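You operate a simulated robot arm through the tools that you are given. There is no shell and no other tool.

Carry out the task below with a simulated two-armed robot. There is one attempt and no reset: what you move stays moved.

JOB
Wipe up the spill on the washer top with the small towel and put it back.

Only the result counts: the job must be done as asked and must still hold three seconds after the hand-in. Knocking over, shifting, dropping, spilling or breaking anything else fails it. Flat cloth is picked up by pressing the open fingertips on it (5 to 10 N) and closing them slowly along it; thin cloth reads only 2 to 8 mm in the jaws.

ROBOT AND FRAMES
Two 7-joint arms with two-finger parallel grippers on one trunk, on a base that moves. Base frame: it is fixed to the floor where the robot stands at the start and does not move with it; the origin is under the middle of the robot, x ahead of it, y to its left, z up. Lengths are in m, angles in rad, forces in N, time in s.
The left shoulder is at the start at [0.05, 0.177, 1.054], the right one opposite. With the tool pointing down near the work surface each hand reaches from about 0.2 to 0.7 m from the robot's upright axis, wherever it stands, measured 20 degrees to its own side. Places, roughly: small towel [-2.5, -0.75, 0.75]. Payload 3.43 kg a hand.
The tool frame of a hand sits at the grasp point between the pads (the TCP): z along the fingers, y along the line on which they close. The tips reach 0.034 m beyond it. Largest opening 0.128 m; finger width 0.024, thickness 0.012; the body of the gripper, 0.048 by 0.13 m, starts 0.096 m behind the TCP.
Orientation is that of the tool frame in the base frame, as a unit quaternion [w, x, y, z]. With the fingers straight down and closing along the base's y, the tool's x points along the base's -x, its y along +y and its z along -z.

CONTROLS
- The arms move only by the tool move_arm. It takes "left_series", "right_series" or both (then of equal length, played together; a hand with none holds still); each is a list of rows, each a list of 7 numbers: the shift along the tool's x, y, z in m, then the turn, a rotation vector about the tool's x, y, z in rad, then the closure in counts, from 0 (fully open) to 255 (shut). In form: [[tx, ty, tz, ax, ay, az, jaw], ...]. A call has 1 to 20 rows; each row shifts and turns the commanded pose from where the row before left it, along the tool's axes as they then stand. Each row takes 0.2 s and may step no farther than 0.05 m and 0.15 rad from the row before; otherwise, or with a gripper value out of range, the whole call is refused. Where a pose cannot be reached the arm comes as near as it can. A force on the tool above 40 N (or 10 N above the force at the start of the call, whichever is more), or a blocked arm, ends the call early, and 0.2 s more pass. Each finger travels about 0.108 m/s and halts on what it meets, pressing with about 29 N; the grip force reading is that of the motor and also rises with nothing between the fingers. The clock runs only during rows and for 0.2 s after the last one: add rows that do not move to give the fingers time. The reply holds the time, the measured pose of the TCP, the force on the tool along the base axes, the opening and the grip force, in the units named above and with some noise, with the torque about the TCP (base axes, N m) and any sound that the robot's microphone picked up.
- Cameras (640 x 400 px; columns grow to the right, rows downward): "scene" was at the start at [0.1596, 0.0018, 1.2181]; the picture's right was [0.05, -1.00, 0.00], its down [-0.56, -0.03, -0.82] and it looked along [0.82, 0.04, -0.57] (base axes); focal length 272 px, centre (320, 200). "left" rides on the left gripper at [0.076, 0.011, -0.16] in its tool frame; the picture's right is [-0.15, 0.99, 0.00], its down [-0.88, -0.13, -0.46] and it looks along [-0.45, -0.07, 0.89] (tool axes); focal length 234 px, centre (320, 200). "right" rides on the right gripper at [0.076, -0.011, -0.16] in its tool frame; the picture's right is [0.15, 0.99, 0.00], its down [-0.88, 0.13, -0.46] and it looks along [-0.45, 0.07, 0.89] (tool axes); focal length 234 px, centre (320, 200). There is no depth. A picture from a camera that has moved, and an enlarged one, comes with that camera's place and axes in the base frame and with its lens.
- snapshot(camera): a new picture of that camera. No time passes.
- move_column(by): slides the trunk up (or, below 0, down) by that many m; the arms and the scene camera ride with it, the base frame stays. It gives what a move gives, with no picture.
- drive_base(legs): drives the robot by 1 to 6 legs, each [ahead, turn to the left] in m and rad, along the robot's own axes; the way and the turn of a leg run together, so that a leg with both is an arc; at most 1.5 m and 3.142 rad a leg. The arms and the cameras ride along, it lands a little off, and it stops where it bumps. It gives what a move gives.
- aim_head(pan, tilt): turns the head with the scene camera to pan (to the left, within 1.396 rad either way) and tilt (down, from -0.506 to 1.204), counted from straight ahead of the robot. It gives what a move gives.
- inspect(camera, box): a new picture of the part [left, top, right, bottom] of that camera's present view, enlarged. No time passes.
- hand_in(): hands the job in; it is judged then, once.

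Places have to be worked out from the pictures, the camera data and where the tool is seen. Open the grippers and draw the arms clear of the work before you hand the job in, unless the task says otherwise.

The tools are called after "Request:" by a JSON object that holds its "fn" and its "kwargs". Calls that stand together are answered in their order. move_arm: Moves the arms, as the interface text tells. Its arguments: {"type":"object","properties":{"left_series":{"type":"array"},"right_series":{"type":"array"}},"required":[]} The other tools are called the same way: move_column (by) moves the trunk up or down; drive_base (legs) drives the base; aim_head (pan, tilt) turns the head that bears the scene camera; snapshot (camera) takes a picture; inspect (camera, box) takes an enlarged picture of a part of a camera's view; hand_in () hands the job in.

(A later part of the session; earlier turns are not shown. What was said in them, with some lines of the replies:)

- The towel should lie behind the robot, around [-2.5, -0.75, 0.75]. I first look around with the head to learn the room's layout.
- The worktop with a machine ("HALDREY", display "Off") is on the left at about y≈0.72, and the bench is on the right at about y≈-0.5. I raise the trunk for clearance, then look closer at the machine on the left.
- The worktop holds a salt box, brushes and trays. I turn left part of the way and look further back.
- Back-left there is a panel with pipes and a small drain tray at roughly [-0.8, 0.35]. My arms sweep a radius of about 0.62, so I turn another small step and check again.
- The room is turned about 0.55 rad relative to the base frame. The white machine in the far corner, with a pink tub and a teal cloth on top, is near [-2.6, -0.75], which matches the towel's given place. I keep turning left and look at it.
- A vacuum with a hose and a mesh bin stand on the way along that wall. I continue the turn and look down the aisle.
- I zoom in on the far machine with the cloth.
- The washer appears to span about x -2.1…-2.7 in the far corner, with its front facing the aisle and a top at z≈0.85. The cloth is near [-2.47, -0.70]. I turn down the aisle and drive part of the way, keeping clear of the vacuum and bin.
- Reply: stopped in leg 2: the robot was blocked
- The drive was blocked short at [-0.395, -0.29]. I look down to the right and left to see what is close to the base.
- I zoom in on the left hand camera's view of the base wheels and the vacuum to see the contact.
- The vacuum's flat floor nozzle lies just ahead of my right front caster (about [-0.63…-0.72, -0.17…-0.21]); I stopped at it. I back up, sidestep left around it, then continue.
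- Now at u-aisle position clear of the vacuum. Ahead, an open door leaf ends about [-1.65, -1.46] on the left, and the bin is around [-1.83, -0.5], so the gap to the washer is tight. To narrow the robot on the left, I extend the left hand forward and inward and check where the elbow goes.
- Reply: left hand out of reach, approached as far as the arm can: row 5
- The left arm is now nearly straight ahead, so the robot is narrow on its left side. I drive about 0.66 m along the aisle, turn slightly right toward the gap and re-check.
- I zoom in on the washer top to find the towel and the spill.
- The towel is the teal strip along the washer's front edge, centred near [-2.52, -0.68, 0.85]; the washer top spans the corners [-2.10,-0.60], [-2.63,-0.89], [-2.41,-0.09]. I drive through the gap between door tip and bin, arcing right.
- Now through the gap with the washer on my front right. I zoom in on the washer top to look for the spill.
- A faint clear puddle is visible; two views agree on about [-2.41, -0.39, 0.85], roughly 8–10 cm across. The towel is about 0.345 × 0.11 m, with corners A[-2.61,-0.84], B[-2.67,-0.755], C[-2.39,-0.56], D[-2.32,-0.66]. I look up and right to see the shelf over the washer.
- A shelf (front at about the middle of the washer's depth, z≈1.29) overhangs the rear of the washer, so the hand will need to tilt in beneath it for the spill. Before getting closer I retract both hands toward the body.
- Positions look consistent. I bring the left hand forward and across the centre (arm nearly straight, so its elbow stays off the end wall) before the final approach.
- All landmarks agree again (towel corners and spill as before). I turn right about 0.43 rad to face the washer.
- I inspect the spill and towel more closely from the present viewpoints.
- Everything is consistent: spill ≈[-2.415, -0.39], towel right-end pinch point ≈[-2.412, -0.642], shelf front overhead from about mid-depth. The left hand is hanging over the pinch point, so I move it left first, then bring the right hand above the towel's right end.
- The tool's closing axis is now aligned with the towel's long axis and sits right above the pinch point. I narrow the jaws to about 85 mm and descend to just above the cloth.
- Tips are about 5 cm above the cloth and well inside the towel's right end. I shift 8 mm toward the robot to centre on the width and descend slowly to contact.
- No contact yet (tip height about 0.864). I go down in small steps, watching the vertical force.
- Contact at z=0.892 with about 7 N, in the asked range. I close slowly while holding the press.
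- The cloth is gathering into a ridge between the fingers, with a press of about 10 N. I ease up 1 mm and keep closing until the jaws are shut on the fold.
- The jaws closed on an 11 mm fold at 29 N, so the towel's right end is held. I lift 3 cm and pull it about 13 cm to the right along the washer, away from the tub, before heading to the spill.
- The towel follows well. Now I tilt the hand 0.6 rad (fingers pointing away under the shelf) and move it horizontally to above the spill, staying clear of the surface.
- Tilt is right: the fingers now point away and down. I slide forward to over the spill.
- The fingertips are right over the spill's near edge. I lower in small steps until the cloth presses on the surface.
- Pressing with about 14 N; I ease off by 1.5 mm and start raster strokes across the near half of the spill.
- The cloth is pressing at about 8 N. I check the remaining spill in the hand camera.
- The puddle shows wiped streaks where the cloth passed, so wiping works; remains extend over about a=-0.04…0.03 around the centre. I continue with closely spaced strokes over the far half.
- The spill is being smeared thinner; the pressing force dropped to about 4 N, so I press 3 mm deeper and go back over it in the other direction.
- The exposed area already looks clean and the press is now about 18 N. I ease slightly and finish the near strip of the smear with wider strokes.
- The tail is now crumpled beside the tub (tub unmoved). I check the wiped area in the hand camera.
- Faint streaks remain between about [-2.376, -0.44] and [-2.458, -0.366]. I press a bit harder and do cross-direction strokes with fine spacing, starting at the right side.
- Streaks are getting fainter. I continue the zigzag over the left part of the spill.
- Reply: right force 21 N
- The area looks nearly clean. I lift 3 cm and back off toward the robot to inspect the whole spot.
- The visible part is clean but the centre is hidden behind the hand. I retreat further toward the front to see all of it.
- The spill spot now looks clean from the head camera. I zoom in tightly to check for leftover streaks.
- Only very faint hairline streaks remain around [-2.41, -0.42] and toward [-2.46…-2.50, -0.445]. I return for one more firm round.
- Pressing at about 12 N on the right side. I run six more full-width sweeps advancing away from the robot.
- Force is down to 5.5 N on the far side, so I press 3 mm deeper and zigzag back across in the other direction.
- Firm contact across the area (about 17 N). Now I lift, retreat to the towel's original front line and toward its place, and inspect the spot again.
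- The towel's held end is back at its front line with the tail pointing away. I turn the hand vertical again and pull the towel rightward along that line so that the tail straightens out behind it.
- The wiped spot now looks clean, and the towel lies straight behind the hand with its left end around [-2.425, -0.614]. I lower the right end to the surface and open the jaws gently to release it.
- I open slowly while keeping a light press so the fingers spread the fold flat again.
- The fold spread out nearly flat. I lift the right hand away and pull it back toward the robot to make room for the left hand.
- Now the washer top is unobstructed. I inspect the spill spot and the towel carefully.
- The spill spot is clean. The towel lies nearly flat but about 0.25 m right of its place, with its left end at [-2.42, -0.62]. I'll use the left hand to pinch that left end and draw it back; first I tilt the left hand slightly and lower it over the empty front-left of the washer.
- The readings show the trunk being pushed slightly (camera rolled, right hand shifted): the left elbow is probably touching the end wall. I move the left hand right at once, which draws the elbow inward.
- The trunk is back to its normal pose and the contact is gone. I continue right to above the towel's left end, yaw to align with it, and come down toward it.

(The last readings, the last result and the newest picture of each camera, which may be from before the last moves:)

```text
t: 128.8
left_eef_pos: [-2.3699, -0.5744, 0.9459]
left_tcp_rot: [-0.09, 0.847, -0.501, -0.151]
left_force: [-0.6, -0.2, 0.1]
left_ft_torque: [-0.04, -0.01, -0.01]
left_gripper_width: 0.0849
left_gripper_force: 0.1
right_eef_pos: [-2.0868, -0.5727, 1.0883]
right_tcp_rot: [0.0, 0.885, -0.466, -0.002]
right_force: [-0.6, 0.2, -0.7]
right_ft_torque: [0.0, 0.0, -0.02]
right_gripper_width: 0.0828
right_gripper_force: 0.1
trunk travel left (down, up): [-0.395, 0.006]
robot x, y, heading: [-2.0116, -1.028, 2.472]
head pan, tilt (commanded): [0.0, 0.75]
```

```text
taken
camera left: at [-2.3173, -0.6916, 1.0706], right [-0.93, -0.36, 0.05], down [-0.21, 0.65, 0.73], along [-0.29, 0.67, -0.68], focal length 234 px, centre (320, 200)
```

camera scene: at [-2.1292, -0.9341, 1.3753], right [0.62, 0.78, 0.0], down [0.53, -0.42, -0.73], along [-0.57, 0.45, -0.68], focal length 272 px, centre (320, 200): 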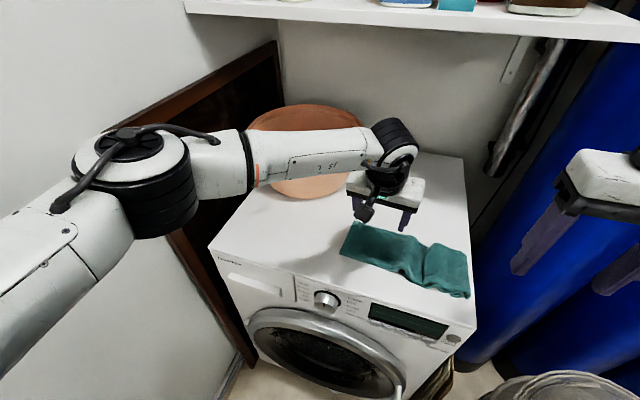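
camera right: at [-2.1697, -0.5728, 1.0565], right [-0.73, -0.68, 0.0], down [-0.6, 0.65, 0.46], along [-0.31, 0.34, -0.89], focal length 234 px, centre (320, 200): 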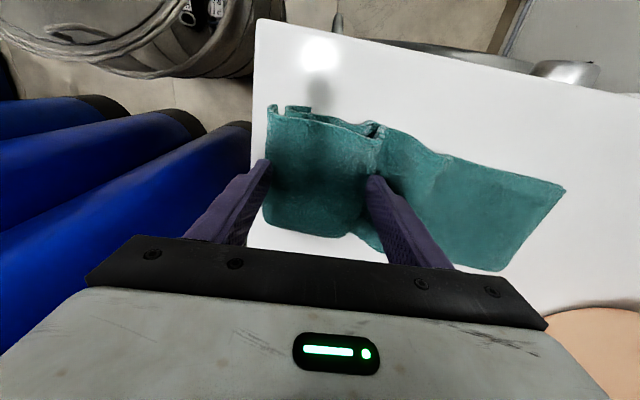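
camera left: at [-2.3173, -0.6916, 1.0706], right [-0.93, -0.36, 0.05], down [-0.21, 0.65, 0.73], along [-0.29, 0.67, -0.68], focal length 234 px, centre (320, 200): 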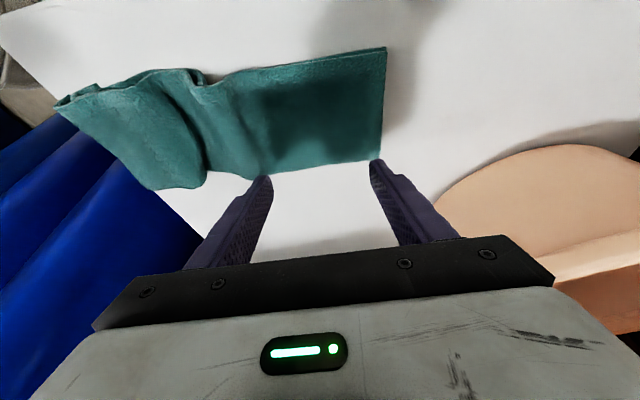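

The left gripper is aligned with the towel's left end. I shift 2 cm toward the robot to the middle of its width and descend close to it.

Request:
{"fn": "move_arm", "kwargs": {"left_series": [[0.0207, 0, -0.0075, 0, 0, 0, 86], [0.0069, 0, 0.0188, 0, 0, 0, 86], [0.0051, 0, 0.0141, 0, 0, 0, 86], [0.0017, 0, 0.0047, 0, 0, 0, 86], [0.0014, 0, 0.0038, 0, 0, 0, 86], [0, 0, 0, 0, 0, 0, 86]]}}

Request:
{"fn": "snapshot", "kwargs": {"camera": "left"}}

```text
t: 130.2
left_eef_pos: [-2.3576, -0.593, 0.9026]
left_tcp_rot: [-0.089, 0.847, -0.502, -0.151]
left_force: [-0.7, -0.4, -0.6]
left_ft_torque: [0.0, -0.02, 0.0]
left_gripper_width: 0.0849
left_gripper_force: 0.0
right_eef_pos: [-2.0869, -0.5699, 1.088]
right_tcp_rot: [0.0, 0.885, -0.466, -0.002]
right_force: [-0.8, -0.4, 0.2]
right_ft_torque: [0.0, -0.01, 0.0]
right_gripper_width: 0.0828
right_gripper_force: 0.1
trunk travel left (down, up): [-0.395, 0.006]
robot x, y, heading: [-2.0093, -1.0299, 2.475]
head pan, tilt (commanded): [0.0, 0.75]
```

```text
taken
camera left: at [-2.307, -0.7114, 1.0273], right [-0.93, -0.36, 0.05], down [-0.21, 0.65, 0.73], along [-0.29, 0.67, -0.68], focal length 234 px, centre (320, 200)
```

left: 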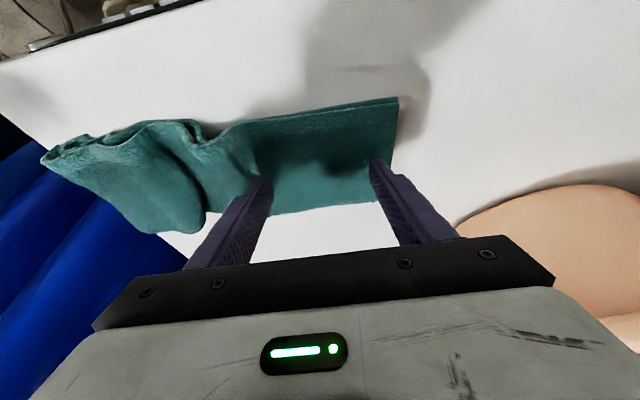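

I take the last small steps down to contact.

Request:
{"fn": "move_arm", "kwargs": {"left_series": [[0.0014, 0, 0.0038, 0, 0, 0, 86], [0.0014, 0, 0.0038, 0, 0, 0, 86], [0.001, 0, 0.0028, 0, 0, 0, 86], [0, 0, 0, 0, 0, 0, 86]]}}

Request:
{"fn": "inspect", "kwargs": {"camera": "left", "box": [200, 0, 480, 200]}}

```text
t: 131.2
left_eef_pos: [-2.3588, -0.5943, 0.8921]
left_tcp_rot: [-0.09, 0.847, -0.502, -0.152]
left_force: [0.4, 0.7, 3.3]
left_ft_torque: [0.02, 0.02, 0.03]
left_gripper_width: 0.0847
left_gripper_force: 0.0
right_eef_pos: [-2.0888, -0.5724, 1.0887]
right_tcp_rot: [0.0, 0.884, -0.467, -0.001]
right_force: [0.6, -0.1, 0.1]
right_ft_torque: [-0.05, -0.01, -0.01]
right_gripper_width: 0.0828
right_gripper_force: 0.1
trunk travel left (down, up): [-0.395, 0.006]
robot x, y, heading: [-2.011, -1.0266, 2.47]
head pan, tilt (commanded): [0.0, 0.75]
```

```text
2.00 times, centred on (340, 100) of left
camera zoom: at [-2.3083, -0.7111, 1.0163], right [-0.93, -0.36, 0.05], down [-0.21, 0.65, 0.73], along [-0.29, 0.67, -0.68], focal length 468 px, centre (280, 400)
```

zoom: 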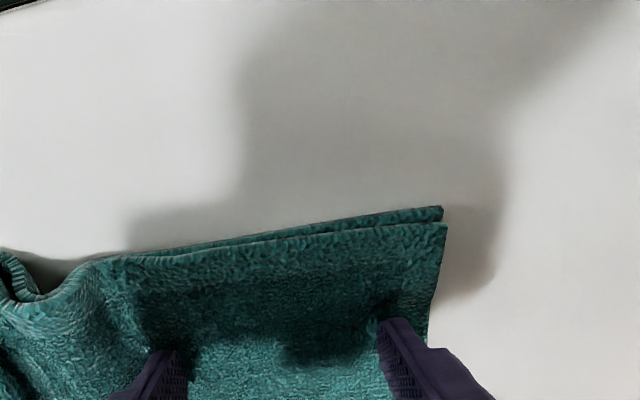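

Contact at 3.3 N on the two-layer towel edge; no residue on the washer here. I press 2 mm more and close slowly.

Request:
{"fn": "move_arm", "kwargs": {"left_series": [[0.0008, 0, 0.0022, 0, 0, 0, 86], [0, 0, 0, 0, 0, 0, 94], [0, 0, 0, 0, 0, 0, 102], [0, 0, 0, 0, 0, 0, 110], [0, 0, 0, 0, 0, 0, 118], [0, 0, 0, 0, 0, 0, 126], [0, 0, 0, 0, 0, 0, 134], [0, 0, 0, 0, 0, 0, 142], [0, 0, 0, 0, 0, 0, 150]]}}

Request:
{"fn": "snapshot", "kwargs": {"camera": "left"}}

```text
t: 133.2
left_eef_pos: [-2.359, -0.5955, 0.8905]
left_tcp_rot: [-0.09, 0.846, -0.502, -0.152]
left_force: [0.0, 0.8, 18.0]
left_ft_torque: [0.01, 0.06, 0.03]
left_gripper_width: 0.0504
left_gripper_force: 0.1
right_eef_pos: [-2.0864, -0.5722, 1.089]
right_tcp_rot: [-0.001, 0.885, -0.466, -0.003]
right_force: [-0.7, 0.0, -0.1]
right_ft_torque: [0.01, -0.01, -0.06]
right_gripper_width: 0.0828
right_gripper_force: 0.0
trunk travel left (down, up): [-0.395, 0.006]
robot x, y, heading: [-2.0097, -1.0245, 2.473]
head pan, tilt (commanded): [0.0, 0.75]
```

```text
taken
camera left: at [-2.3069, -0.7127, 1.0145], right [-0.93, -0.36, 0.05], down [-0.21, 0.65, 0.73], along [-0.29, 0.67, -0.68], focal length 234 px, centre (320, 200)
```

left: 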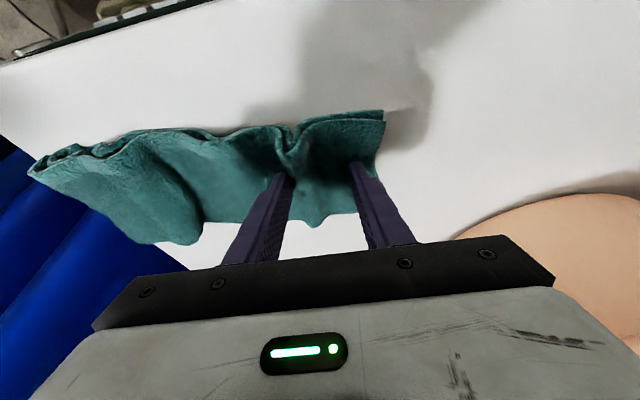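

The cloth is gathering; the press rose to 18 N, so I ease up 2.5 mm and finish closing.

Request:
{"fn": "move_arm", "kwargs": {"left_series": [[-0.0009, 0, -0.0023, 0, 0, 0, 158], [0, 0, 0, 0, 0, 0, 166], [0, 0, 0, 0, 0, 0, 174], [0, 0, 0, 0, 0, 0, 182], [0, 0, 0, 0, 0, 0, 190], [0, 0, 0, 0, 0, 0, 198], [0, 0, 0, 0, 0, 0, 206], [0, 0, 0, 0, 0, 0, 214], [0, 0, 0, 0, 0, 0, 222], [0, 0, 0, 0, 0, 0, 230], [0, 0, 0, 0, 0, 0, 240], [0, 0, 0, 0, 0, 0, 255], [0, 0, 0, 0, 0, 0, 255], [0, 0, 0, 0, 0, 0, 255]]}}

Request:
{"fn": "snapshot", "kwargs": {"camera": "left"}}

Request:
{"fn": "snapshot", "kwargs": {"camera": "scene"}}

```text
t: 136.2
left_eef_pos: [-2.3595, -0.5944, 0.8918]
left_tcp_rot: [-0.09, 0.847, -0.501, -0.151]
left_force: [0.1, 0.7, 4.3]
left_ft_torque: [0.0, -0.05, 0.01]
left_gripper_width: 0.012
left_gripper_force: 28.6
right_eef_pos: [-2.0876, -0.5717, 1.0885]
right_tcp_rot: [0.0, 0.885, -0.466, -0.002]
right_force: [0.0, -0.1, 0.1]
right_ft_torque: [0.01, 0.01, -0.01]
right_gripper_width: 0.0827
right_gripper_force: 0.0
trunk travel left (down, up): [-0.395, 0.006]
robot x, y, heading: [-2.015, -1.031, 2.472]
head pan, tilt (commanded): [0.0, 0.75]
```

```text
taken
camera left: at [-2.307, -0.7119, 1.0161], right [-0.93, -0.36, 0.05], down [-0.21, 0.65, 0.73], along [-0.29, 0.67, -0.68], focal length 234 px, centre (320, 200)
```

left: 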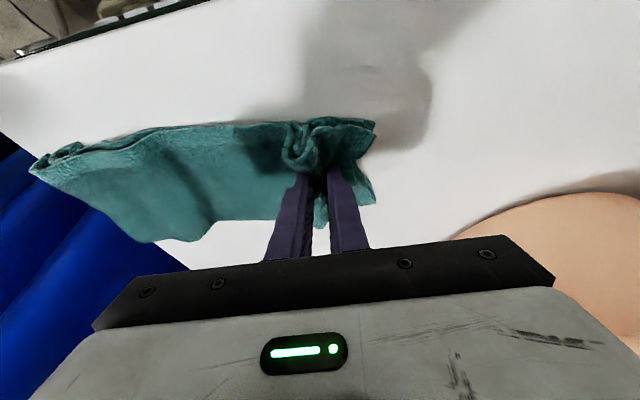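

```text
taken
camera scene: at [-2.129, -0.9343, 1.3753], right [0.62, 0.78, 0.0], down [0.53, -0.42, -0.73], along [-0.57, 0.45, -0.68], focal length 272 px, centre (320, 200)
```

scene: 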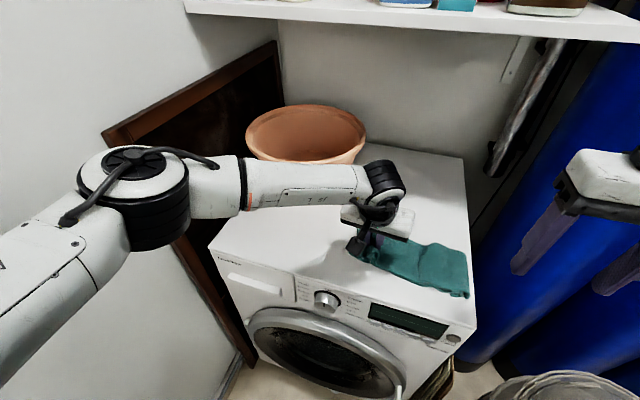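

The left hand holds the towel's end (12 mm fold). I lift slightly and draw it left while turning the hand vertical so the elbow stays off the wall.

Request:
{"fn": "move_arm", "kwargs": {"left_series": [[-0.0041, 0, -0.0113, 0, 0, 0, 255], [-0.0041, 0, -0.0113, 0, 0, 0, 255], [0, 0.03, 0, 0, 0.0875, 0, 255], [0, 0.03, 0, 0, 0.0875, 0, 255], [0, 0.03, 0, 0, 0.0875, 0, 255], [0, 0.03, 0, 0, 0.0875, 0, 255], [0, 0, 0, 0, 0, 0, 255]]}}

Request:
{"fn": "snapshot", "kwargs": {"camera": "scene"}}

Request:
{"fn": "snapshot", "kwargs": {"camera": "left"}}

```text
t: 137.8
left_eef_pos: [-2.4623, -0.6519, 0.9154]
left_tcp_rot: [-0.001, 0.86, -0.51, 0.0]
left_force: [-0.2, 0.1, -0.1]
left_ft_torque: [0.05, 0.0, -0.01]
left_gripper_width: 0.0119
left_gripper_force: 28.8
right_eef_pos: [-2.088, -0.5718, 1.0881]
right_tcp_rot: [0.0, 0.884, -0.467, -0.002]
right_force: [-0.2, -0.4, -0.3]
right_ft_torque: [-0.01, -0.07, -0.01]
right_gripper_width: 0.0827
right_gripper_force: 0.2
trunk travel left (down, up): [-0.395, 0.006]
robot x, y, heading: [-2.0122, -1.026, 2.475]
head pan, tilt (commanded): [0.0, 0.75]
```

```text
taken
camera scene: at [-2.1293, -0.9341, 1.3753], right [0.62, 0.78, 0.0], down [0.53, -0.42, -0.73], along [-0.57, 0.45, -0.68], focal length 272 px, centre (320, 200)
```

scene: 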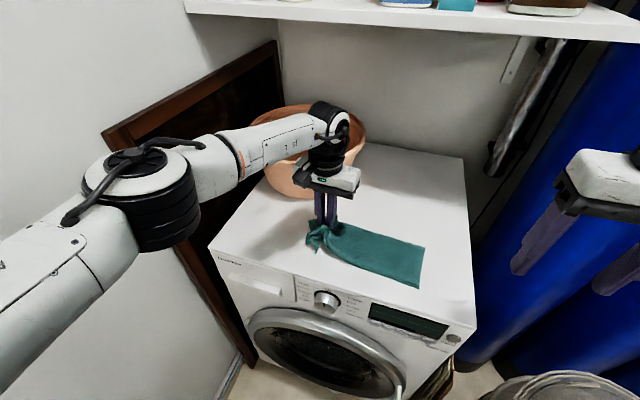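

```text
taken
camera left: at [-2.4351, -0.7246, 1.0752], right [-0.94, -0.35, 0.0], down [-0.31, 0.83, 0.46], along [-0.16, 0.43, -0.89], focal length 234 px, centre (320, 200)
```

left: 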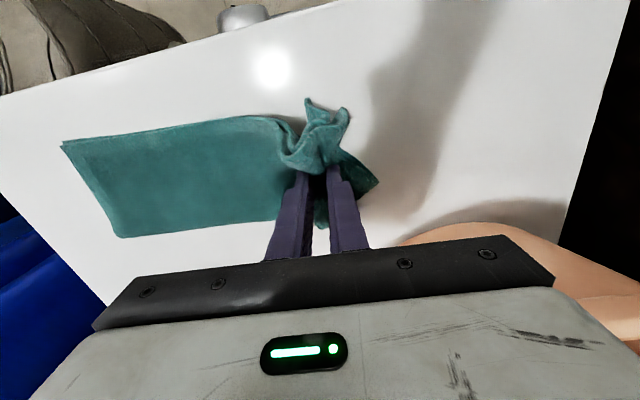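

The towel straightened nicely and the trunk is unloaded. I continue half of the remaining way and check for elbow contact.

Request:
{"fn": "move_arm", "kwargs": {"left_series": [[0.0091, 0.0396, 0, 0, 0, -0.025, 255], [0.0091, 0.0396, 0, 0, 0, -0.025, 255], [0, 0, 0, 0, 0, 0, 255]]}}

Request:
{"fn": "snapshot", "kwargs": {"camera": "scene"}}

```text
t: 138.6
left_eef_pos: [-2.5238, -0.7066, 0.9151]
left_tcp_rot: [-0.001, 0.873, -0.488, -0.002]
left_force: [0.4, 0.1, 0.6]
left_ft_torque: [0.03, 0.03, -0.13]
left_gripper_width: 0.0117
left_gripper_force: 29.0
right_eef_pos: [-2.0873, -0.572, 1.0877]
right_tcp_rot: [0.0, 0.884, -0.467, -0.002]
right_force: [0.0, 0.4, -1.0]
right_ft_torque: [-0.02, 0.01, 0.01]
right_gripper_width: 0.0828
right_gripper_force: 0.0
trunk travel left (down, up): [-0.395, 0.006]
robot x, y, heading: [-2.0109, -1.0292, 2.472]
head pan, tilt (commanded): [0.0, 0.75]
```

```text
taken
camera scene: at [-2.1291, -0.9337, 1.3753], right [0.62, 0.78, 0.0], down [0.53, -0.42, -0.73], along [-0.57, 0.45, -0.68], focal length 272 px, centre (320, 200)
```

scene: 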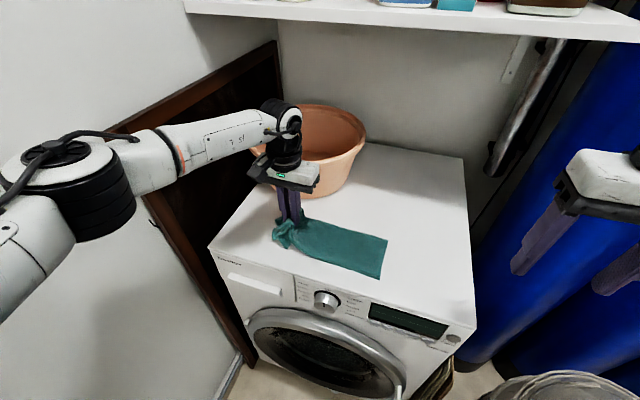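

No contact. The towel follows straight. I make the remaining move to its original position.

Request:
{"fn": "move_arm", "kwargs": {"left_series": [[0.007, 0.0397, 0, 0, 0, -0.025, 255], [0.007, 0.0397, 0, 0, 0, -0.025, 255], [0, 0, 0, 0, 0, 0, 255]]}}

Request:
{"fn": "snapshot", "kwargs": {"camera": "scene"}}

Request:
{"fn": "snapshot", "kwargs": {"camera": "left"}}

```text
t: 139.4
left_eef_pos: [-2.5825, -0.7608, 0.9181]
left_tcp_rot: [-0.001, 0.885, -0.466, -0.002]
left_force: [0.0, -0.5, -0.1]
left_ft_torque: [0.03, -0.01, -0.15]
left_gripper_width: 0.0117
left_gripper_force: 29.4
right_eef_pos: [-2.0883, -0.5698, 1.0877]
right_tcp_rot: [0.0, 0.884, -0.467, -0.002]
right_force: [-0.2, 0.0, 0.3]
right_ft_torque: [0.0, -0.01, -0.05]
right_gripper_width: 0.0829
right_gripper_force: 0.1
trunk travel left (down, up): [-0.395, 0.006]
robot x, y, heading: [-2.0081, -1.0271, 2.469]
head pan, tilt (commanded): [0.0, 0.75]
```

```text
taken
camera scene: at [-2.1291, -0.9337, 1.3753], right [0.62, 0.78, 0.0], down [0.53, -0.42, -0.73], along [-0.57, 0.45, -0.68], focal length 272 px, centre (320, 200)
```

scene: 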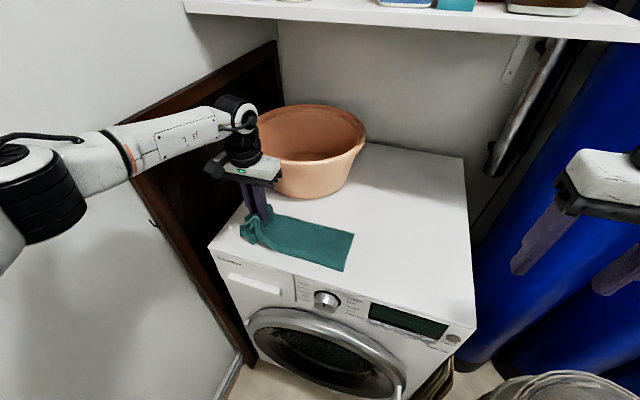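

```text
taken
camera left: at [-2.5488, -0.8325, 1.0777], right [-0.9, -0.44, 0.0], down [-0.39, 0.8, 0.46], along [-0.2, 0.41, -0.89], focal length 234 px, centre (320, 200)
```

left: 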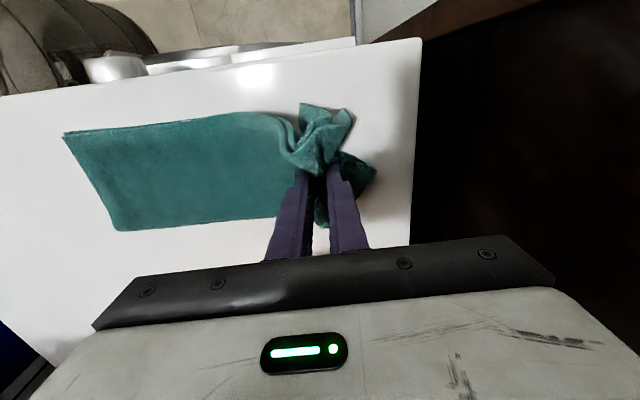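

The left end is at its place without any wall contact. I lower to the surface and then spread the fold open.

Request:
{"fn": "move_arm", "kwargs": {"left_series": [[0, 0, 0.012, 0, 0, 0, 255], [0, 0, 0.007, 0, 0, 0, 255], [0, 0, 0.003, 0, 0, 0, 255], [0, 0, 0, 0, 0, 0, 255]]}}

```text
t: 140.4
left_eef_pos: [-2.5836, -0.7626, 0.8954]
left_tcp_rot: [-0.001, 0.885, -0.465, -0.002]
left_force: [-0.3, -1.3, 5.7]
left_ft_torque: [0.03, -0.01, -0.13]
left_gripper_width: 0.0114
left_gripper_force: 28.8
right_eef_pos: [-2.0876, -0.5723, 1.0889]
right_tcp_rot: [0.0, 0.885, -0.466, -0.001]
right_force: [-0.5, -0.9, -0.1]
right_ft_torque: [-0.01, -0.03, 0.03]
right_gripper_width: 0.0827
right_gripper_force: 0.0
trunk travel left (down, up): [-0.395, 0.006]
robot x, y, heading: [-2.007, -1.0262, 2.472]
head pan, tilt (commanded): [0.0, 0.75]
```

Contact at about 6 N. I open slowly, following down slightly to keep the fold spreading.

Request:
{"fn": "move_arm", "kwargs": {"left_series": [[0, 0, 0, 0, 0, 0, 235], [0, 0, 0, 0, 0, 0, 215], [0, 0, 0.001, 0, 0, 0, 195], [0, 0, 0, 0, 0, 0, 178], [0, 0, 0.001, 0, 0, 0, 162], [0, 0, 0, 0, 0, 0, 146], [0, 0, 0.001, 0, 0, 0, 130], [0, 0, 0, 0, 0, 0, 115], [0, 0, 0, 0, 0, 0, 100], [0, 0, 0, 0, 0, 0, 86], [0, 0, 0, 0, 0, 0, 86]]}}

Request:
{"fn": "snapshot", "kwargs": {"camera": "left"}}

```text
t: 142.8
left_eef_pos: [-2.5813, -0.7606, 0.8929]
left_tcp_rot: [-0.001, 0.884, -0.467, -0.003]
left_force: [1.3, 1.5, 8.1]
left_ft_torque: [-0.17, 0.15, 0.02]
left_gripper_width: 0.0825
left_gripper_force: 0.0
right_eef_pos: [-2.0871, -0.572, 1.0875]
right_tcp_rot: [-0.001, 0.885, -0.466, -0.002]
right_force: [-0.7, 0.9, -0.6]
right_ft_torque: [0.0, 0.0, -0.01]
right_gripper_width: 0.0827
right_gripper_force: 0.0
trunk travel left (down, up): [-0.395, 0.006]
robot x, y, heading: [-2.0123, -1.0294, 2.469]
head pan, tilt (commanded): [0.0, 0.75]
```

```text
taken
camera left: at [-2.5478, -0.8314, 1.0523], right [-0.9, -0.44, 0.0], down [-0.39, 0.8, 0.46], along [-0.2, 0.41, -0.89], focal length 234 px, centre (320, 200)
```

left: 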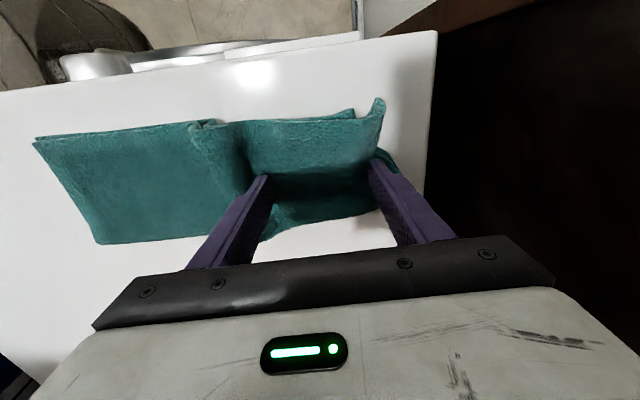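

Spread well. I lift the left hand clear and look at the towel.

Request:
{"fn": "move_arm", "kwargs": {"left_series": [[0, 0, -0.02, 0, 0, 0, 86], [0, 0, -0.03, 0, 0, 0, 86], [0, 0, -0.04, 0, 0, 0, 86], [0, 0, -0.04, 0, 0, 0, 86], [0, 0, -0.04, 0, 0, 0, 86], [0, 0, 0, 0, 0, 0, 86]]}}

Request:
{"fn": "snapshot", "kwargs": {"camera": "left"}}

Request:
{"fn": "inspect", "kwargs": {"camera": "scene", "box": [200, 90, 480, 300]}}

```text
t: 144.2
left_eef_pos: [-2.5821, -0.7608, 1.0597]
left_tcp_rot: [-0.002, 0.885, -0.465, -0.002]
left_force: [0.2, -0.3, 0.7]
left_ft_torque: [-0.01, 0.01, 0.03]
left_gripper_width: 0.0845
left_gripper_force: 0.1
right_eef_pos: [-2.0895, -0.5712, 1.0882]
right_tcp_rot: [0.0, 0.885, -0.466, -0.001]
right_force: [0.5, -0.1, 0.2]
right_ft_torque: [-0.01, 0.0, 0.01]
right_gripper_width: 0.0826
right_gripper_force: 0.0
trunk travel left (down, up): [-0.395, 0.006]
robot x, y, heading: [-2.0114, -1.0241, 2.474]
head pan, tilt (commanded): [0.0, 0.75]
```

```text
taken
camera left: at [-2.5472, -0.8304, 1.2197], right [-0.9, -0.44, 0.0], down [-0.39, 0.8, 0.46], along [-0.2, 0.41, -0.89], focal length 234 px, centre (320, 200)
```

left: 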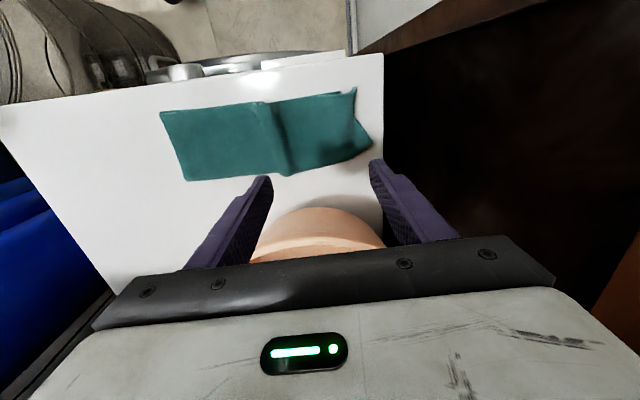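

```text
1.90 times, centred on (340, 195) of scene
camera zoom: at [-2.1296, -0.9339, 1.3752], right [0.62, 0.78, 0.0], down [0.53, -0.42, -0.73], along [-0.57, 0.45, -0.68], focal length 518 px, centre (282, 210)
```

zoom: 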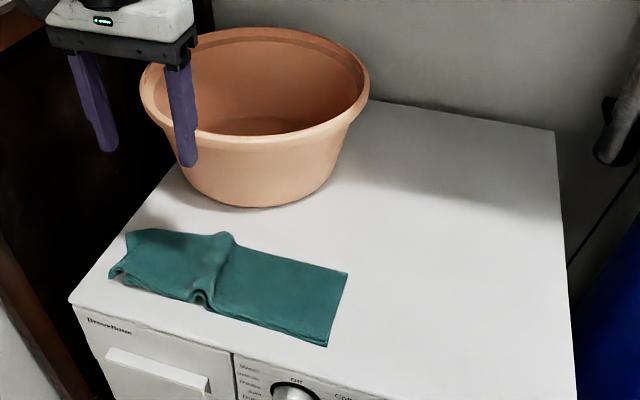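

Comparing with the original view: the left end is back in place, but the towel is wrinkled in the middle so its right end is about 4.5 cm short. I raise the left hand and will use the right fingertips to press near the right end and slide it out to flatten the wrinkle.

Request:
{"fn": "move_arm", "kwargs": {"left_series": [[0.01, 0, -0.038, 0, 0, 0, 86], [0.01, 0, -0.038, 0, 0, 0, 86], [0.01, 0, -0.038, 0, 0, 0, 86], [0.01, 0, -0.038, 0, 0, 0, 86], [0, 0, 0, 0, 0, 0, 86]]}}

Request:
{"fn": "snapshot", "kwargs": {"camera": "scene"}}

```text
t: 145.4
left_eef_pos: [-2.5633, -0.7964, 1.2113]
left_tcp_rot: [-0.001, 0.885, -0.466, -0.001]
left_force: [-1.0, 0.2, 0.7]
left_ft_torque: [0.0, -0.03, 0.02]
left_gripper_width: 0.0852
left_gripper_force: 0.0
right_eef_pos: [-2.0869, -0.5704, 1.0883]
right_tcp_rot: [0.001, 0.884, -0.467, -0.002]
right_force: [-0.4, 0.0, 0.1]
right_ft_torque: [-0.01, 0.01, 0.02]
right_gripper_width: 0.0827
right_gripper_force: 0.0
trunk travel left (down, up): [-0.395, 0.006]
robot x, y, heading: [-2.0128, -1.0263, 2.468]
head pan, tilt (commanded): [0.0, 0.75]
```

```text
taken
camera scene: at [-2.1296, -0.9338, 1.3752], right [0.62, 0.78, 0.0], down [0.53, -0.42, -0.73], along [-0.57, 0.45, -0.68], focal length 272 px, centre (320, 200)
```

scene: 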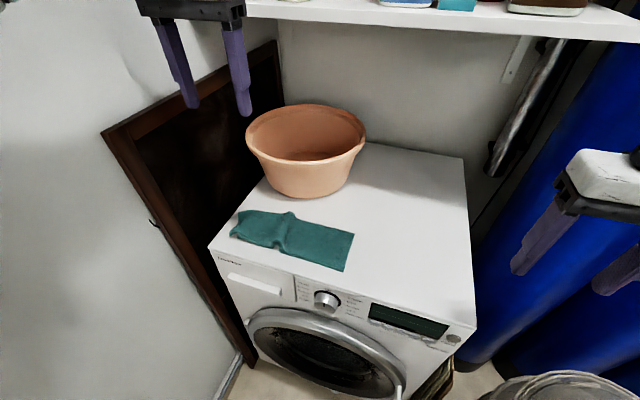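

Clear. I bring the right hand over the towel's right end with jaws at about 5 cm, descending on the way.

Request:
{"fn": "move_arm", "kwargs": {"right_series": [[-0.0141, 0.043, 0.0165, 0, 0, 0, 155], [-0.0141, 0.043, 0.0165, 0, 0, 0, 155], [-0.0141, 0.043, 0.0165, 0, 0, 0, 155], [-0.0141, 0.043, 0.0165, 0, 0, 0, 155], [-0.0141, 0.043, 0.0165, 0, 0, 0, 155], [-0.0141, 0.043, 0.0165, 0, 0, 0, 155], [-0.0141, 0.043, 0.0165, 0, 0, 0, 155], [-0.0141, 0.043, 0.0165, 0, 0, 0, 155], [0, 0, 0, 0, 0, 0, 155]]}}

Request:
{"fn": "snapshot", "kwargs": {"camera": "right"}}

Request:
{"fn": "snapshot", "kwargs": {"camera": "scene"}}

```text
t: 147.4
left_eef_pos: [-2.5624, -0.7969, 1.2115]
left_tcp_rot: [-0.002, 0.885, -0.466, -0.002]
left_force: [0.2, -0.6, -0.2]
left_ft_torque: [0.02, -0.04, 0.02]
left_gripper_width: 0.0846
left_gripper_force: 0.1
right_eef_pos: [-2.4333, -0.6714, 0.9538]
right_tcp_rot: [0.0, 0.884, -0.467, -0.002]
right_force: [-0.2, 0.5, 0.3]
right_ft_torque: [0.01, 0.01, -0.01]
right_gripper_width: 0.0504
right_gripper_force: 0.0
trunk travel left (down, up): [-0.395, 0.006]
robot x, y, heading: [-2.0099, -1.028, 2.47]
head pan, tilt (commanded): [0.0, 0.75]
```

```text
taken
camera right: at [-2.3816, -0.7285, 1.1135], right [-0.73, -0.68, 0.0], down [-0.6, 0.65, 0.46], along [-0.31, 0.34, -0.89], focal length 234 px, centre (320, 200)
```

right: 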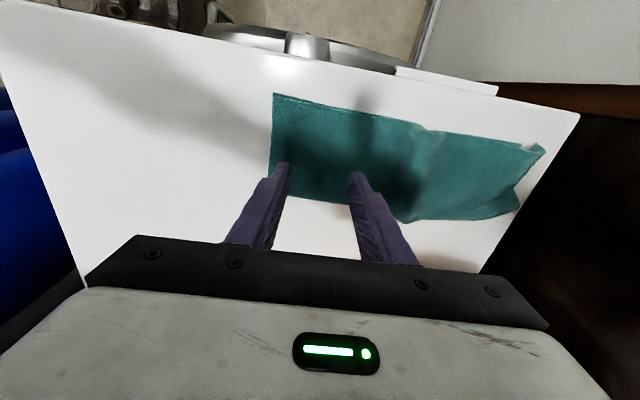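

```text
taken
camera scene: at [-2.1288, -0.9336, 1.3753], right [0.62, 0.78, 0.0], down [0.53, -0.42, -0.73], along [-0.57, 0.45, -0.68], focal length 272 px, centre (320, 200)
```

scene: 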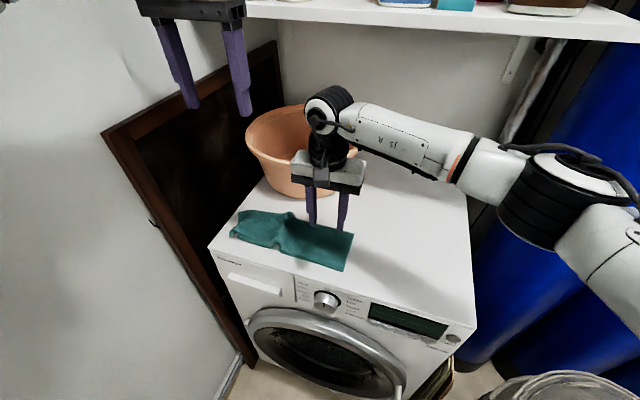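

The tips are centred over the right end, about 2 cm inside its edge. I descend to contact.

Request:
{"fn": "move_arm", "kwargs": {"right_series": [[0, 0, 0.03, 0, 0, 0, 155], [0, 0, 0.02, 0, 0, 0, 155], [0, 0, 0.006, 0, 0, 0, 155], [0, 0, 0.004, 0, 0, 0, 155], [0, 0, 0.002, 0, 0, 0, 155], [0, 0, 0, 0, 0, 0, 155]]}}

```text
t: 148.8
left_eef_pos: [-2.5617, -0.7961, 1.2119]
left_tcp_rot: [-0.001, 0.885, -0.466, -0.002]
left_force: [-0.3, 0.9, 0.4]
left_ft_torque: [0.02, 0.0, 0.0]
left_gripper_width: 0.0849
left_gripper_force: 0.0
right_eef_pos: [-2.4353, -0.6707, 0.8927]
right_tcp_rot: [0.0, 0.885, -0.466, -0.002]
right_force: [0.1, 1.0, 1.0]
right_ft_torque: [0.04, 0.0, 0.0]
right_gripper_width: 0.0504
right_gripper_force: 0.2
trunk travel left (down, up): [-0.395, 0.006]
robot x, y, heading: [-2.0124, -1.0281, 2.471]
head pan, tilt (commanded): [0.0, 0.75]
```

Just touching. I press 3 mm further and slide slowly 5 cm to the right.

Request:
{"fn": "move_arm", "kwargs": {"right_series": [[0, 0, 0.003, 0, 0, 0, 155], [0, 0, 0, 0, 0, 0, 155], [0, -0.008, 0, 0, 0, 0, 155], [0, -0.008, 0, 0, 0, 0, 155], [0, -0.008, 0, 0, 0, 0, 155], [0, -0.008, 0, 0, 0, 0, 155], [0, -0.008, 0, 0, 0, 0, 155], [0, -0.008, 0, 0, 0, 0, 155], [0, 0, 0, 0, 0, 0, 155]]}}

Request:
{"fn": "snapshot", "kwargs": {"camera": "right"}}

Request:
{"fn": "snapshot", "kwargs": {"camera": "scene"}}

```text
t: 150.8
left_eef_pos: [-2.5627, -0.7977, 1.2119]
left_tcp_rot: [-0.001, 0.885, -0.466, -0.002]
left_force: [0.1, 0.0, -1.0]
left_ft_torque: [0.0, -0.01, -0.02]
left_gripper_width: 0.085
left_gripper_force: 0.1
right_eef_pos: [-2.3971, -0.6439, 0.8917]
right_tcp_rot: [-0.001, 0.885, -0.465, -0.002]
right_force: [-1.8, 0.2, 4.6]
right_ft_torque: [0.0, 0.07, -0.02]
right_gripper_width: 0.0499
right_gripper_force: 0.1
trunk travel left (down, up): [-0.395, 0.006]
robot x, y, heading: [-2.0134, -1.0277, 2.471]
head pan, tilt (commanded): [0.0, 0.75]
```

```text
taken
camera right: at [-2.3441, -0.701, 1.0505], right [-0.73, -0.68, 0.0], down [-0.6, 0.65, 0.46], along [-0.31, 0.34, -0.89], focal length 234 px, centre (320, 200)
```

right: 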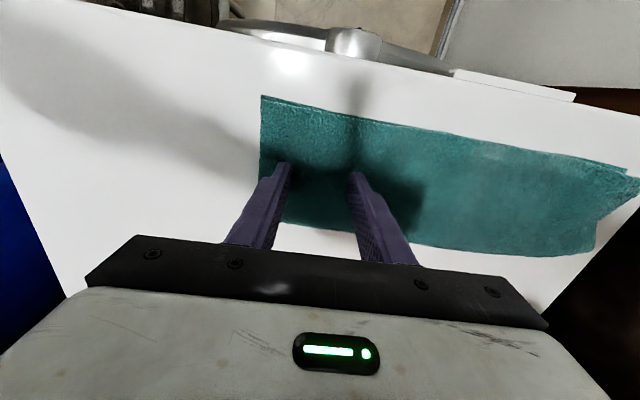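

```text
taken
camera scene: at [-2.1292, -0.9344, 1.3753], right [0.62, 0.78, 0.0], down [0.53, -0.42, -0.73], along [-0.57, 0.45, -0.68], focal length 272 px, centre (320, 200)
```

scene: 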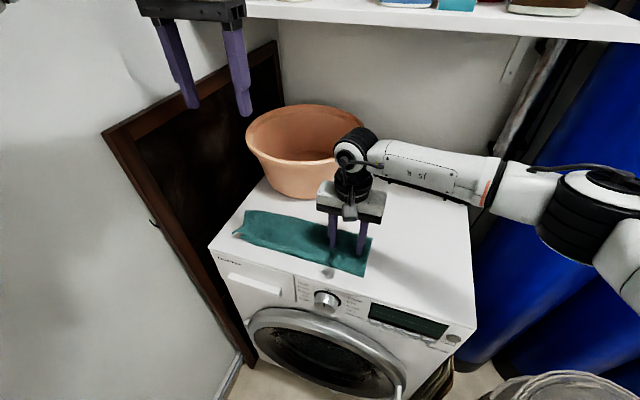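

The wrinkle is gone and the right end is back at its original pixels. I lift the right hand straight up, then back toward the robot.

Request:
{"fn": "move_arm", "kwargs": {"right_series": [[0, 0, -0.02, 0, 0, 0, 155], [0, 0, -0.03, 0, 0, 0, 155], [0, 0, -0.04, 0, 0, 0, 155], [0, 0, -0.04, 0, 0, 0, 155], [0.0141, -0.043, -0.0165, 0, 0, 0, 155], [0.0141, -0.043, -0.0165, 0, 0, 0, 155], [0.0141, -0.043, -0.0165, 0, 0, 0, 155], [0.0141, -0.043, -0.0165, 0, 0, 0, 155], [0.0141, -0.043, -0.0165, 0, 0, 0, 155], [0.0141, -0.043, -0.0165, 0, 0, 0, 155], [0, 0, 0, 0, 0, 0, 155]]}}

Request:
{"fn": "inspect", "kwargs": {"camera": "scene", "box": [200, 90, 480, 300]}}

Request:
{"fn": "snapshot", "kwargs": {"camera": "left"}}

```text
t: 153.2
left_eef_pos: [-2.5633, -0.7973, 1.2106]
left_tcp_rot: [-0.001, 0.885, -0.465, -0.001]
left_force: [-0.9, 0.8, 1.6]
left_ft_torque: [-0.01, 0.01, -0.03]
left_gripper_width: 0.0849
left_gripper_force: 0.0
right_eef_pos: [-2.1402, -0.5711, 1.1168]
right_tcp_rot: [0.0, 0.884, -0.467, -0.001]
right_force: [-0.8, 0.5, 0.7]
right_ft_torque: [-0.01, 0.01, -0.02]
right_gripper_width: 0.0503
right_gripper_force: 0.1
trunk travel left (down, up): [-0.395, 0.006]
robot x, y, heading: [-2.0113, -1.0223, 2.474]
head pan, tilt (commanded): [0.0, 0.75]
```

```text
1.90 times, centred on (340, 195) of scene
camera zoom: at [-2.1299, -0.934, 1.3752], right [0.62, 0.78, 0.0], down [0.53, -0.42, -0.73], along [-0.57, 0.45, -0.68], focal length 518 px, centre (282, 210)
```

zoom: 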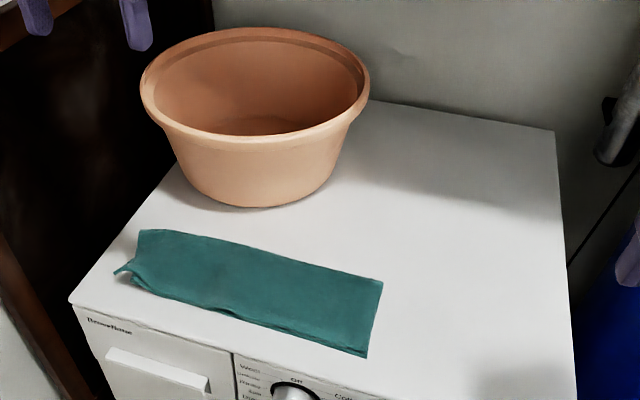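

```text
taken
camera left: at [-2.5275, -0.867, 1.3717], right [-0.9, -0.44, 0.0], down [-0.39, 0.8, 0.46], along [-0.2, 0.41, -0.89], focal length 234 px, centre (320, 200)
```

left: 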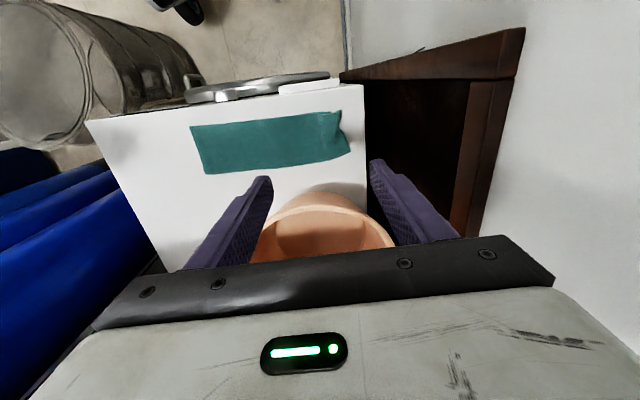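

The towel is back within about a centimetre of its original outline, and the tub is where it was. I check the former spill area once more at high zoom.

Request:
{"fn": "inspect", "kwargs": {"camera": "scene", "box": [350, 150, 470, 240]}}

Request:
{"fn": "inspect", "kwargs": {"camera": "left", "box": [80, 80, 400, 280]}}

Request:
{"fn": "snapshot", "kwargs": {"camera": "right"}}

```text
4.44 times, centred on (410, 195) of scene
camera zoom: at [-2.1299, -0.934, 1.3752], right [0.62, 0.78, 0.0], down [0.53, -0.42, -0.73], along [-0.57, 0.45, -0.68], focal length 1208 px, centre (-80, 222)
```

zoom: 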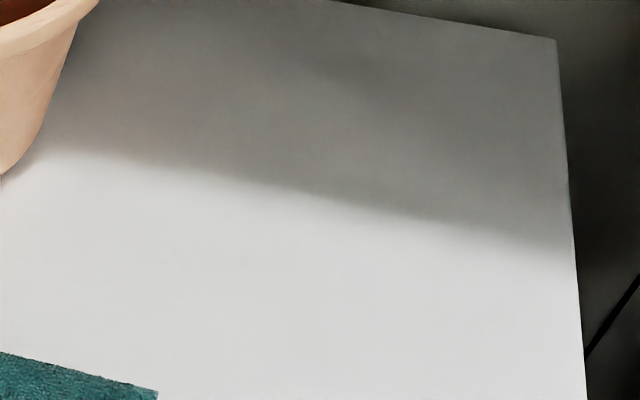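

```text
2.00 times, centred on (240, 180) of left
camera zoom: at [-2.5275, -0.867, 1.3717], right [-0.9, -0.44, 0.0], down [-0.39, 0.8, 0.46], along [-0.2, 0.41, -0.89], focal length 468 px, centre (480, 240)
```

zoom: 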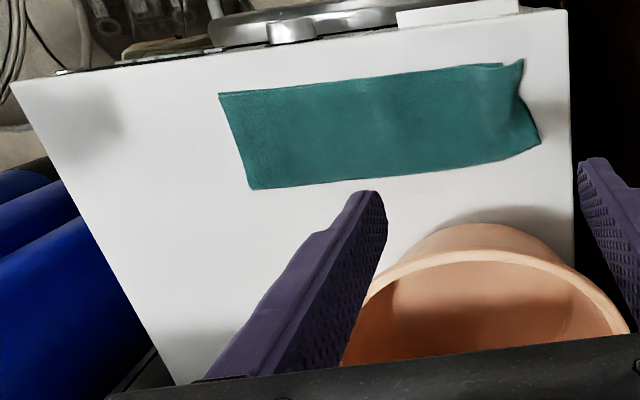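

```text
taken
camera right: at [-2.0874, -0.6291, 1.2764], right [-0.73, -0.68, 0.0], down [-0.6, 0.65, 0.46], along [-0.31, 0.34, -0.89], focal length 234 px, centre (320, 200)
```

right: 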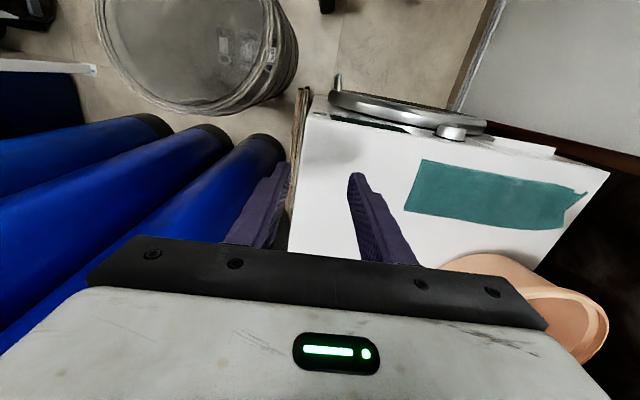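

The spill is gone and the towel is flat at its place. I open both grippers and then back the base off a little so both arms are clear of the washer (door tip stays well behind).

Request:
{"fn": "move_arm", "kwargs": {"left_series": [[0, 0, 0, 0, 0, 0, 0], [0, 0, 0, 0, 0, 0, 0], [0, 0, 0, 0, 0, 0, 0]], "right_series": [[0, 0, -0.02, 0, 0, 0, 0], [0, 0, -0.02, 0, 0, 0, 0], [0, 0, 0, 0, 0, 0, 0]]}}

Request:
{"fn": "drive_base", "kwargs": {"legs": [[-0.13, 0.0]]}}

Request:
{"fn": "snapshot", "kwargs": {"camera": "scene"}}

Request:
{"fn": "snapshot", "kwargs": {"camera": "left"}}

```text
t: 154.0
left_eef_pos: [-2.562, -0.7972, 1.2123]
left_tcp_rot: [-0.001, 0.885, -0.465, -0.001]
left_force: [0.3, -0.1, -0.7]
left_ft_torque: [0.02, 0.0, 0.03]
left_gripper_width: 0.128
left_gripper_force: 0.1
right_eef_pos: [-2.1361, -0.5689, 1.1572]
right_tcp_rot: [0.0, 0.885, -0.467, -0.001]
right_force: [-0.7, -0.4, -0.1]
right_ft_torque: [-0.01, 0.0, -0.03]
right_gripper_width: 0.1275
right_gripper_force: 0.0
trunk travel left (down, up): [-0.395, 0.006]
robot x, y, heading: [-2.0092, -1.029, 2.469]
head pan, tilt (commanded): [0.0, 0.75]
```

```text
t: 155.3
left_eef_pos: [-2.4606, -0.8732, 1.2114]
left_tcp_rot: [-0.001, 0.884, -0.468, -0.002]
left_force: [0.9, 0.2, 0.3]
left_ft_torque: [0.02, 0.05, -0.01]
left_gripper_width: 0.1279
left_gripper_force: 0.1
right_eef_pos: [-2.0326, -0.6504, 1.1589]
right_tcp_rot: [0.0, 0.883, -0.469, -0.002]
right_force: [-0.1, -0.1, 0.3]
right_ft_torque: [0.01, 0.03, 0.01]
right_gripper_width: 0.1281
right_gripper_force: 0.1
trunk travel left (down, up): [-0.395, 0.006]
robot x, y, heading: [-1.9128, -1.1058, 2.472]
head pan, tilt (commanded): [0.0, 0.75]
```

```text
taken
camera scene: at [-2.0279, -1.0139, 1.3754], right [0.63, 0.78, 0.0], down [0.53, -0.43, -0.73], along [-0.57, 0.46, -0.68], focal length 272 px, centre (320, 200)
```

scene: 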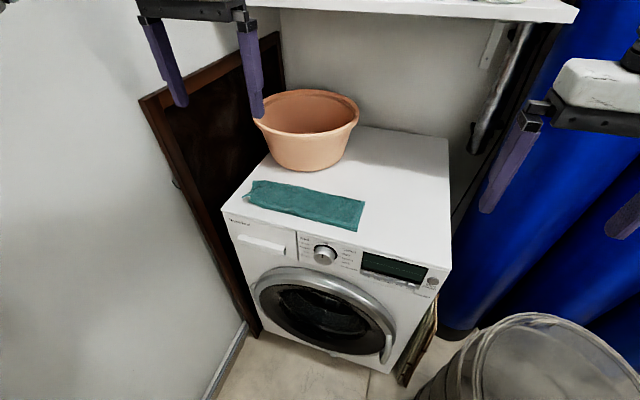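

```text
taken
camera left: at [-2.4252, -0.9448, 1.3724], right [-0.9, -0.43, 0.0], down [-0.39, 0.8, 0.46], along [-0.2, 0.41, -0.89], focal length 234 px, centre (320, 200)
```

left: 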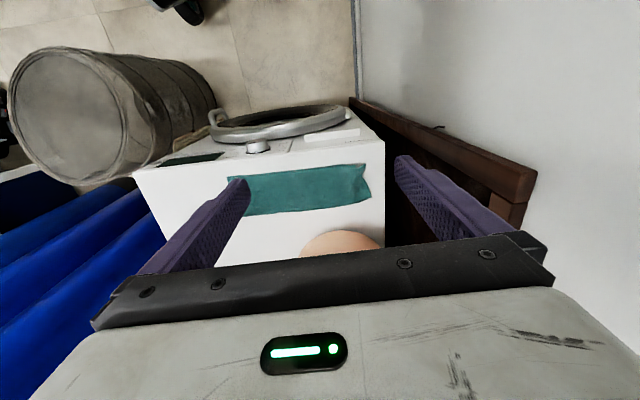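

The towel's corners measure within about 1–2 cm of where they started, and the washer top is dry. The tub is unmoved, and both grippers are open and clear of the washer. I hand the job in.

Request:
{"fn": "hand_in", "kwargs": {}}

```text
The job is handed in.
```

I wiped up the spill on the washer top with the small towel and put the towel back. I've handed the job in, but the reply didn't say whether it passed.

- **Spill:** the spot, at about [-2.41, -0.39], looked clean at high zoom after several rounds of wiping.
- **Towel:** it lies flat in its original place. The corners I measured are within about 1–2 cm of where they started, and the left front corner is slightly curled.
- **Tub:** it is where it was before; the towel brushed against it during wiping but did not move it.
- **Contacts along the way:** on the drive over, the base was stopped at the vacuum's floor nozzle. Later the left elbow seemed to press on the end wall for a moment until I moved it off. I saw no sign that either moved, but I didn't go back to check the nozzle's position.

At hand-in both grippers were open and the arms were raised and backed off from the washer.
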